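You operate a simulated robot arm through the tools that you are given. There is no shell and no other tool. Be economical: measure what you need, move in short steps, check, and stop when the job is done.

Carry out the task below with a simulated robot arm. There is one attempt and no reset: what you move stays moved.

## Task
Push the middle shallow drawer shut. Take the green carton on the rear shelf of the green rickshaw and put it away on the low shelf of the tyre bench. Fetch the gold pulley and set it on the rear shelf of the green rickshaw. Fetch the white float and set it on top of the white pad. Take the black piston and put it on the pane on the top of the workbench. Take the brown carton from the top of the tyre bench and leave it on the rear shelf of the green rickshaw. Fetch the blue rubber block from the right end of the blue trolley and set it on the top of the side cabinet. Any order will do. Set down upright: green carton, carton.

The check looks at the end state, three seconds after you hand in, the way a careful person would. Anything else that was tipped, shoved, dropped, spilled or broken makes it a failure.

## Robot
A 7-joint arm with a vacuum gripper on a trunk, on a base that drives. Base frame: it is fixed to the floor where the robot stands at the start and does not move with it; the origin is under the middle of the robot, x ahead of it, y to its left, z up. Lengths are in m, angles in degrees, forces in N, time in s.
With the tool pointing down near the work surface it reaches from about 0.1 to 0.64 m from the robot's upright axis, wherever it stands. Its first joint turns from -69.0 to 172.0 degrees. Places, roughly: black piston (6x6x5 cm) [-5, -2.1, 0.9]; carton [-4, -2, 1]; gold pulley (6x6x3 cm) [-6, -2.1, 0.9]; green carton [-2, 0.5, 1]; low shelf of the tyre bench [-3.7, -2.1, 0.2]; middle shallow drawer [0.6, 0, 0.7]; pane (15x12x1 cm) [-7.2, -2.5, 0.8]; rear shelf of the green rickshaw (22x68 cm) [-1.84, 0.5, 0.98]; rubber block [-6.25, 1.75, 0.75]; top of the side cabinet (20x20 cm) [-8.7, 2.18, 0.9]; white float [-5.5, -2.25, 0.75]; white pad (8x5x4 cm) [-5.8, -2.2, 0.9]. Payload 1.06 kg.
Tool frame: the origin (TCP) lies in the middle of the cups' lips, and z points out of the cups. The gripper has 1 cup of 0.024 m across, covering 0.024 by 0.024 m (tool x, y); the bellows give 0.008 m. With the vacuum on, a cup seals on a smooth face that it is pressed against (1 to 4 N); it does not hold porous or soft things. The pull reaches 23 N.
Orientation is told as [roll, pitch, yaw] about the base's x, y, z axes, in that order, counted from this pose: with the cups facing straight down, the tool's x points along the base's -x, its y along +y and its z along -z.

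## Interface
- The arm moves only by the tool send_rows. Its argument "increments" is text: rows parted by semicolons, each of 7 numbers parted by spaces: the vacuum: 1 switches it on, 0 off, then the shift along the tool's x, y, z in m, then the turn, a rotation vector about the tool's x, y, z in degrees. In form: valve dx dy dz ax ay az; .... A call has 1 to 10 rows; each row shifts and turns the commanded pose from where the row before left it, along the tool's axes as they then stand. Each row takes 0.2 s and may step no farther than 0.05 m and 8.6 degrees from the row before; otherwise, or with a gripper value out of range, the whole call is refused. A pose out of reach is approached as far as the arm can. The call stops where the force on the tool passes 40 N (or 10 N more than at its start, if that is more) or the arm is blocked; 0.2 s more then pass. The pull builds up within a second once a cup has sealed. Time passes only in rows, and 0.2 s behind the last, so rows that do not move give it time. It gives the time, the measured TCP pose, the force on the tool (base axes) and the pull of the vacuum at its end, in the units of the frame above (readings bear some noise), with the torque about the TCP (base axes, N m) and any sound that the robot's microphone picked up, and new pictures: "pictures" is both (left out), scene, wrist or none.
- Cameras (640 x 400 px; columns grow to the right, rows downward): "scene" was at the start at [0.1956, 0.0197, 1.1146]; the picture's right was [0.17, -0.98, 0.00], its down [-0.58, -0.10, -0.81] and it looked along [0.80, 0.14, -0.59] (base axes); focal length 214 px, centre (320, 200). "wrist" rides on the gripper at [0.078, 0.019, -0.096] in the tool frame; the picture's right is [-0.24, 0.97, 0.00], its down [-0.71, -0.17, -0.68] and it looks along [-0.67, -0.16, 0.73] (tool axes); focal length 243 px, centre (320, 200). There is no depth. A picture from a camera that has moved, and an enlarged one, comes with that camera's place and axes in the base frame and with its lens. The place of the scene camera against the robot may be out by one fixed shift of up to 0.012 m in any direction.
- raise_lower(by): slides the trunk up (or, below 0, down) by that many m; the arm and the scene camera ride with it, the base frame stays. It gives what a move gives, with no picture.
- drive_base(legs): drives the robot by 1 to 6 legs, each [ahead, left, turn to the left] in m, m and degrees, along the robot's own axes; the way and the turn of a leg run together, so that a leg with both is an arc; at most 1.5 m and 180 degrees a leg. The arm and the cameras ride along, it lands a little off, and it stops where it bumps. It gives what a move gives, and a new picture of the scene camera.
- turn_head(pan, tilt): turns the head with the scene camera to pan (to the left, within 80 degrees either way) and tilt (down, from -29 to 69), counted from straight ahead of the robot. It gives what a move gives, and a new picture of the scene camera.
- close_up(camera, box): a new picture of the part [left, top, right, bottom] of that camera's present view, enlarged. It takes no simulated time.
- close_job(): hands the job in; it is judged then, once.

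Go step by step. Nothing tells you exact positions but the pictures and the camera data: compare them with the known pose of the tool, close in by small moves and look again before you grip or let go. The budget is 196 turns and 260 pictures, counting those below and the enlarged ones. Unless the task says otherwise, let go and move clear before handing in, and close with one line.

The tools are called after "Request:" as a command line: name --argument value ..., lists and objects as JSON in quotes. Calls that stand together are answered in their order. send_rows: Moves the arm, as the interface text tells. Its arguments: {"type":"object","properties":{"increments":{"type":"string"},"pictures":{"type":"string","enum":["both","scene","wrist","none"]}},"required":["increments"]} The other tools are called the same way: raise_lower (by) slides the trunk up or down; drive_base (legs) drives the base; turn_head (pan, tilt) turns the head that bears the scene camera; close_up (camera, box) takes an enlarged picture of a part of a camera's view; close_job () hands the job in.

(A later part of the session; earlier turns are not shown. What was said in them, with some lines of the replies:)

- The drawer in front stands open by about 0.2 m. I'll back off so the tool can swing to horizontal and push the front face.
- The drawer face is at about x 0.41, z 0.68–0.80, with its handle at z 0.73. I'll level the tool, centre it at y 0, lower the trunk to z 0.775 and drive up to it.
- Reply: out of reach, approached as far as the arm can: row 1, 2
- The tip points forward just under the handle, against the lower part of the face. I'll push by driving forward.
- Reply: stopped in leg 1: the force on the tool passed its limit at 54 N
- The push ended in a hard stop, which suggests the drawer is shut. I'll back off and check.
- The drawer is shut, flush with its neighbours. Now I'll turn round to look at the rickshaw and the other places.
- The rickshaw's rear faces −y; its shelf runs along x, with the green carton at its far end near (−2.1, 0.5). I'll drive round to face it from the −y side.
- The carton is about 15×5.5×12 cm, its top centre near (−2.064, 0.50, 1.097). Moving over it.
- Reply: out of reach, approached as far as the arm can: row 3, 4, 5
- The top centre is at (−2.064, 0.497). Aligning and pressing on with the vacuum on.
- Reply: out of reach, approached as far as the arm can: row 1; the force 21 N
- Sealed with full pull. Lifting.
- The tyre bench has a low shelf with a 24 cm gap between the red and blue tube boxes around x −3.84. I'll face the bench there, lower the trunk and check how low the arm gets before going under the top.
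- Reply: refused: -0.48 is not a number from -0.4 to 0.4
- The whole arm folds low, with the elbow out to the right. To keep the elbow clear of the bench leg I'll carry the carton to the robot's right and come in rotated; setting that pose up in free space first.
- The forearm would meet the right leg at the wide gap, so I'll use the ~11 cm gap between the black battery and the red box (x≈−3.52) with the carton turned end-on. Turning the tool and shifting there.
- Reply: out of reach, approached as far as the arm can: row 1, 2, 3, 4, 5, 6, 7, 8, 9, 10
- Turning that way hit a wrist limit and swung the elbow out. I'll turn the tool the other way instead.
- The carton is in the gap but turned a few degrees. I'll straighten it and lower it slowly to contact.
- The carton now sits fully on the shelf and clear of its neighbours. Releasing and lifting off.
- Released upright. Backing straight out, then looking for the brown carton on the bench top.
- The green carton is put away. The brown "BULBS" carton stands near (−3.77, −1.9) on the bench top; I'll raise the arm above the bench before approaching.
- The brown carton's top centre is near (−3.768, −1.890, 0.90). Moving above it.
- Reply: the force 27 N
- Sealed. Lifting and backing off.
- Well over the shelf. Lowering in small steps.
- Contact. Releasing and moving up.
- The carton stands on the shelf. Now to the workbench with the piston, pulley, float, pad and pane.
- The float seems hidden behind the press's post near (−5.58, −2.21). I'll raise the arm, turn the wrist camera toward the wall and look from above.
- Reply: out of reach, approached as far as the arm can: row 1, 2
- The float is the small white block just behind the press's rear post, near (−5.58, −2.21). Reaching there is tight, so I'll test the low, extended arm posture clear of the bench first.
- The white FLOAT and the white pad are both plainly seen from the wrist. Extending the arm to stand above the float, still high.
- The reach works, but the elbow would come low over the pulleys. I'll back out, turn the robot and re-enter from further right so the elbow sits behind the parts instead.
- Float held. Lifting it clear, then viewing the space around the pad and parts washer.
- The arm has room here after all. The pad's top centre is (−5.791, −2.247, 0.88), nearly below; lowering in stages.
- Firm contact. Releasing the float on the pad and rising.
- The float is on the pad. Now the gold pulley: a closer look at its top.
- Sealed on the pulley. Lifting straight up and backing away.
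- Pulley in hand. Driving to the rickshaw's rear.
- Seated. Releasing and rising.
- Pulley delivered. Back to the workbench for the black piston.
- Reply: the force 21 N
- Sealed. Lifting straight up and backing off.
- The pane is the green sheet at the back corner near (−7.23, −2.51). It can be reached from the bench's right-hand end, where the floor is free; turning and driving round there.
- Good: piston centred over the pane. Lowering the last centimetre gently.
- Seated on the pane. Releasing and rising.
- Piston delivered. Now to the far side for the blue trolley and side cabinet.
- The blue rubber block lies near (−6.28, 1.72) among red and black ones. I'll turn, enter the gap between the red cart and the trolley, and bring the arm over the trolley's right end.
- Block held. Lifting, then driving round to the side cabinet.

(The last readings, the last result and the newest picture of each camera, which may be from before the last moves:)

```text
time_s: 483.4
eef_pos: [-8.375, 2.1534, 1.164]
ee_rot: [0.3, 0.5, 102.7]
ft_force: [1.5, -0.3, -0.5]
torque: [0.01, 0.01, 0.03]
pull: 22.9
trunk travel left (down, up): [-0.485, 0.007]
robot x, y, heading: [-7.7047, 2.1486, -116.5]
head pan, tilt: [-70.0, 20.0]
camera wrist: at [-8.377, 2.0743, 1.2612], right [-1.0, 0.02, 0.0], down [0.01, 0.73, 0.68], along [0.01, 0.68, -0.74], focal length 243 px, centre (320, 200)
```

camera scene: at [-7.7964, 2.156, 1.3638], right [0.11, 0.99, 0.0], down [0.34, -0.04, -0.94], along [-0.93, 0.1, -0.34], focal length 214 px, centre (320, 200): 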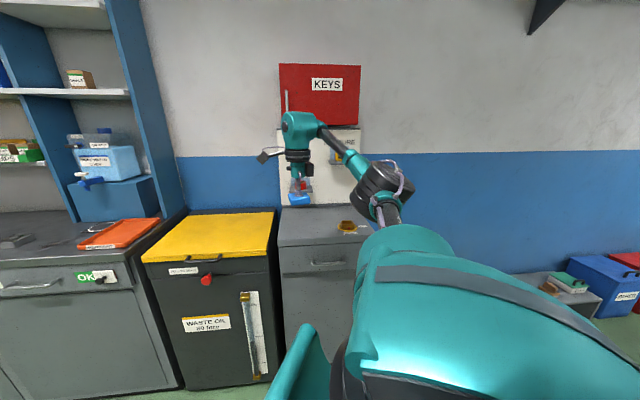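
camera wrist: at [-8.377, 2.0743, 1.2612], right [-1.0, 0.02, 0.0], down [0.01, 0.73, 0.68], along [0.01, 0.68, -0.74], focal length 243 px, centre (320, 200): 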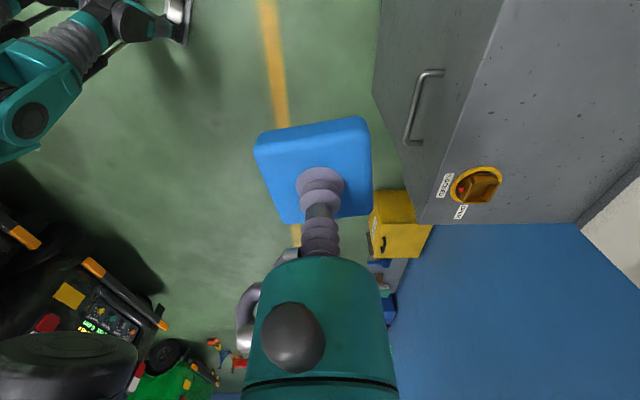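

Request:
drive_base --legs '[[0.114, -0.2895, 0]]'

Request:
send_rows --increments "1 0 0 0.05 0 0 0;1 0 0 0.05 0 0 0;1 0 0 0.05 0 0 0;1 0 0 0 0 0 0" --pictures "wrist"

Request:
close_up --camera "scene" --box '[200, 80, 440, 230]'

```text
time_s: 486.6
eef_pos: [-8.691, 2.1784, 1.165]
ee_rot: [0.3, 0.5, 102.8]
ft_force: [0.2, 0.9, -0.9]
torque: [0.0, -0.02, -0.02]
pull: 22.9
trunk travel left (down, up): [-0.485, 0.007]
robot x, y, heading: [-8.0171, 2.1769, -116.1]
head pan, tilt: [-70.0, 20.0]
camera scene: at [-8.1119, 2.1819, 1.3638], right [0.11, 0.99, 0.0], down [0.34, -0.04, -0.94], along [-0.93, 0.1, -0.34], focal length 214 px, centre (320, 200)
```

scene: 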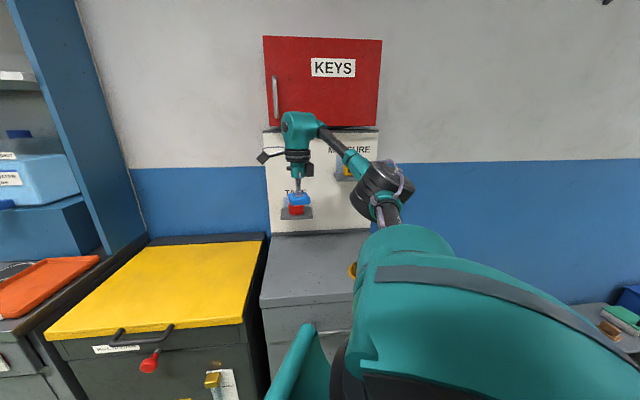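

```text
time_s: 487.6
eef_pos: [-8.6892, 2.1743, 1.0147]
ee_rot: [0.4, 0.6, 102.8]
ft_force: [0.2, -0.1, -0.5]
torque: [-0.01, 0.0, 0.01]
pull: 22.7
trunk travel left (down, up): [-0.485, 0.007]
robot x, y, heading: [-8.02, 2.1736, -115.9]
head pan, tilt: [-70.0, 20.0]
camera wrist: at [-8.6912, 2.0958, 1.1109], right [-1.0, 0.01, 0.0], down [0.01, 0.74, 0.68], along [0.01, 0.68, -0.74], focal length 243 px, centre (320, 200)
```

wrist: 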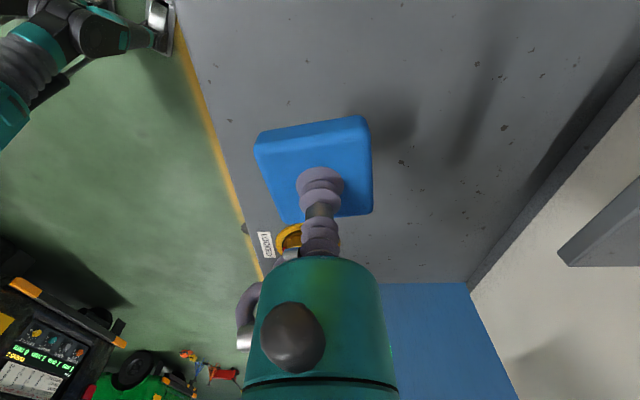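

```text
2.67 times, centred on (320, 155) of scene
camera zoom: at [-8.1115, 2.1819, 1.3639], right [0.11, 0.99, 0.0], down [0.34, -0.04, -0.94], along [-0.93, 0.1, -0.34], focal length 572 px, centre (320, 320)
```

zoom: 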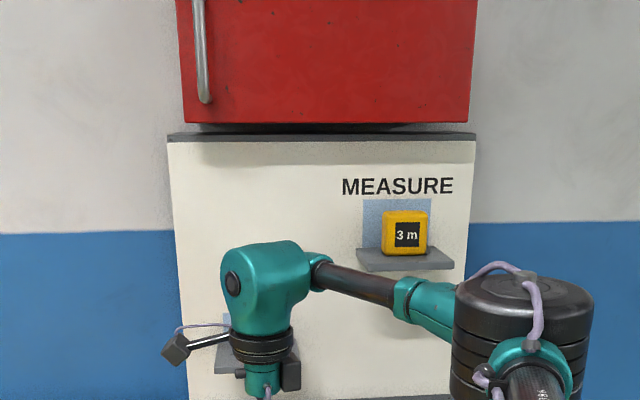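

Request:
send_rows --increments "1 0 0 0.03 0 0 0;1 0 0 0.02 0 0 0;1 0 0 0.01 0 0 0;1 0 0 0 0 0 0" --pictures "wrist"

```text
time_s: 488.6
eef_pos: [-8.6917, 2.1744, 0.9546]
ee_rot: [0.4, 0.6, 102.8]
ft_force: [0.1, 1.0, -0.5]
torque: [0.03, 0.0, 0.0]
pull: 23.2
trunk travel left (down, up): [-0.485, 0.007]
robot x, y, heading: [-8.0184, 2.1741, -116.1]
head pan, tilt: [-70.0, 20.0]
camera wrist: at [-8.6925, 2.0957, 1.0513], right [-1.0, 0.01, 0.0], down [0.01, 0.74, 0.68], along [0.01, 0.68, -0.74], focal length 243 px, centre (320, 200)
```

wrist: 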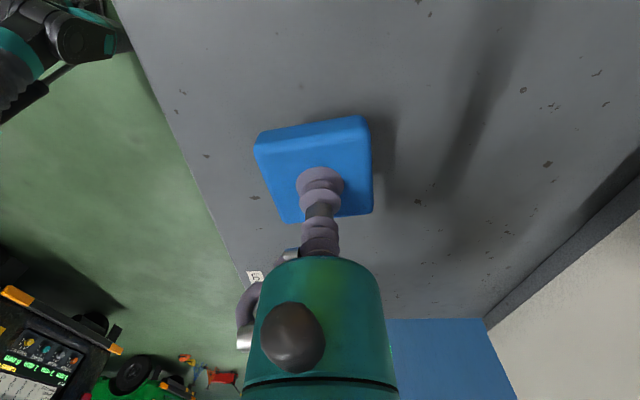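

Request:
send_rows --increments "1 0 0 0.007 0 0 0;1 0 0 0.005 0 0 0;1 0 0 0.004 0 0 0;1 0 0 0 0 0 0" --pictures "none"

Request:
send_rows --increments "1 0 0 0.003 0 0 0;1 0 0 0.003 0 0 0;1 0 0 0.002 0 0 0;1 0 0 0 0 0 0" --pictures "wrist"

```text
time_s: 489.6
eef_pos: [-8.6929, 2.1751, 0.9382]
ee_rot: [0.2, 0.5, 102.8]
ft_force: [0.7, -0.8, -0.2]
torque: [-0.02, 0.0, -0.01]
pull: 22.6
trunk travel left (down, up): [-0.485, 0.007]
robot x, y, heading: [-8.0177, 2.1764, -116.1]
head pan, tilt: [-70.0, 20.0]
```

```text
time_s: 490.6
eef_pos: [-8.6911, 2.1744, 0.9303]
ee_rot: [0.3, 0.5, 102.7]
ft_force: [0.3, 0.0, -0.6]
torque: [-0.01, -0.01, 0.0]
pull: 22.2
trunk travel left (down, up): [-0.485, 0.007]
robot x, y, heading: [-8.0167, 2.1714, -115.9]
head pan, tilt: [-70.0, 20.0]
camera wrist: at [-8.6927, 2.0968, 1.0264], right [-1.0, 0.01, 0.0], down [0.01, 0.73, 0.68], along [0.01, 0.68, -0.73], focal length 243 px, centre (320, 200)
```

wrist: 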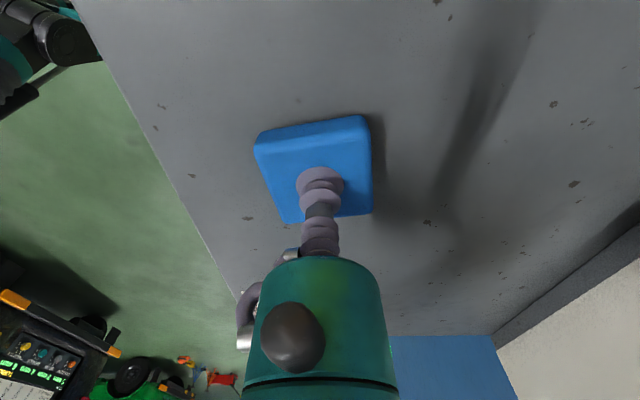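

Request:
send_rows --increments "1 0 0 0.003 0 0 0;1 0 0 0.003 0 0 0;1 0 0 0.002 0 0 0;1 0 0 0 0 0 0" --pictures "none"

Request:
send_rows --increments "1 0 0 0.002 0 0 0;1 0 0 0.002 0 0 0;1 0 0 0 0 0 0" --pictures "none"

```text
time_s: 491.6
eef_pos: [-8.6914, 2.1766, 0.9216]
ee_rot: [0.3, 0.5, 102.8]
ft_force: [0.6, -0.3, -0.8]
torque: [-0.02, 0.0, 0.03]
pull: 22.5
trunk travel left (down, up): [-0.485, 0.007]
robot x, y, heading: [-8.0172, 2.1709, -116.1]
head pan, tilt: [-70.0, 20.0]
```

```text
time_s: 492.4
eef_pos: [-8.6923, 2.175, 0.9199]
ee_rot: [0.5, 0.6, 102.6]
ft_force: [-1.8, 1.6, 9.8]
torque: [0.09, -0.03, -0.01]
pull: 22.5
trunk travel left (down, up): [-0.485, 0.007]
robot x, y, heading: [-8.0219, 2.1723, -116.1]
head pan, tilt: [-70.0, 20.0]
```

Contact with the cabinet top. Releasing and rising.

Request:
send_rows --increments "1 0 0 -0.001 0 0 0;0 0 0 0 0 0 0;0 0 0 0 0 0 0;0 0 0 0 0 0 0;0 0 0 0 0 0 0;0 0 0 -0.005 0 0 0;0 0 0 -0.03 0 0 0;0 0 0 -0.05 0 0 0;0 0 0 -0.05 0 0 0;0 0 0 -0.05 0 0 0" --pictures "wrist"

Request:
drive_base --legs '[[-0.134, 0.2685, 0]]'

```text
time_s: 494.6
eef_pos: [-8.6925, 2.1788, 1.1014]
ee_rot: [0.3, 0.5, 102.7]
ft_force: [1.0, -0.1, -0.4]
torque: [-0.02, -0.03, 0.01]
pull: 0.1
trunk travel left (down, up): [-0.485, 0.007]
robot x, y, heading: [-8.017, 2.1759, -115.9]
head pan, tilt: [-70.0, 20.0]
camera wrist: at [-8.6943, 2.0989, 1.1993], right [-1.0, 0.02, 0.0], down [0.01, 0.73, 0.68], along [0.01, 0.68, -0.73], focal length 243 px, centre (320, 200)
```

wrist: 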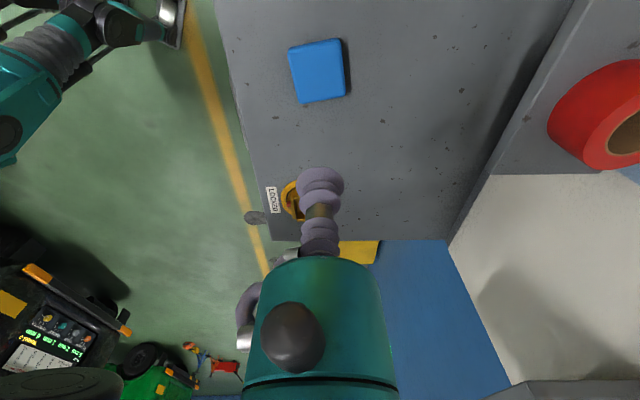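

```text
time_s: 497.6
eef_pos: [-8.3934, 2.1757, 1.1015]
ee_rot: [0.4, 0.5, 102.9]
ft_force: [-0.5, 0.3, -0.3]
torque: [-0.02, -0.02, 0.03]
pull: 0.1
trunk travel left (down, up): [-0.485, 0.007]
robot x, y, heading: [-7.7153, 2.1719, -115.9]
head pan, tilt: [-70.0, 20.0]
camera scene: at [-7.8122, 2.1814, 1.3639], right [0.11, 0.99, 0.0], down [0.34, -0.04, -0.94], along [-0.93, 0.1, -0.34], focal length 214 px, centre (320, 200)
```

scene: 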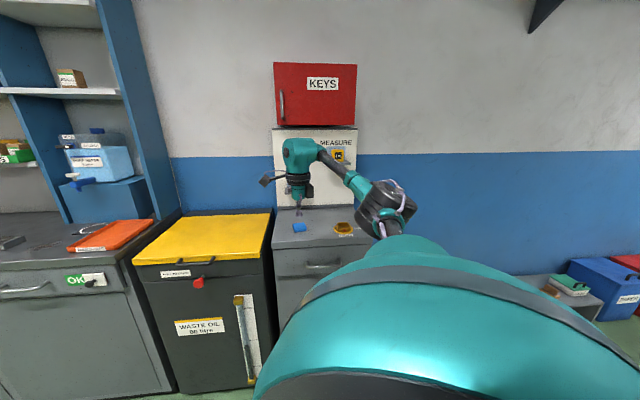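

All seven items look done: the drawer was shut flush and every object was released in place and seen standing there, so I'm handing in.

Request:
close_job

```text
The job is handed in.
```

All seven jobs are done and handed in; the result of the check has not come back. The drawer is shut, and the green carton, gold pulley, white float, black piston, brown carton and blue rubber block were each set down and released where you asked.
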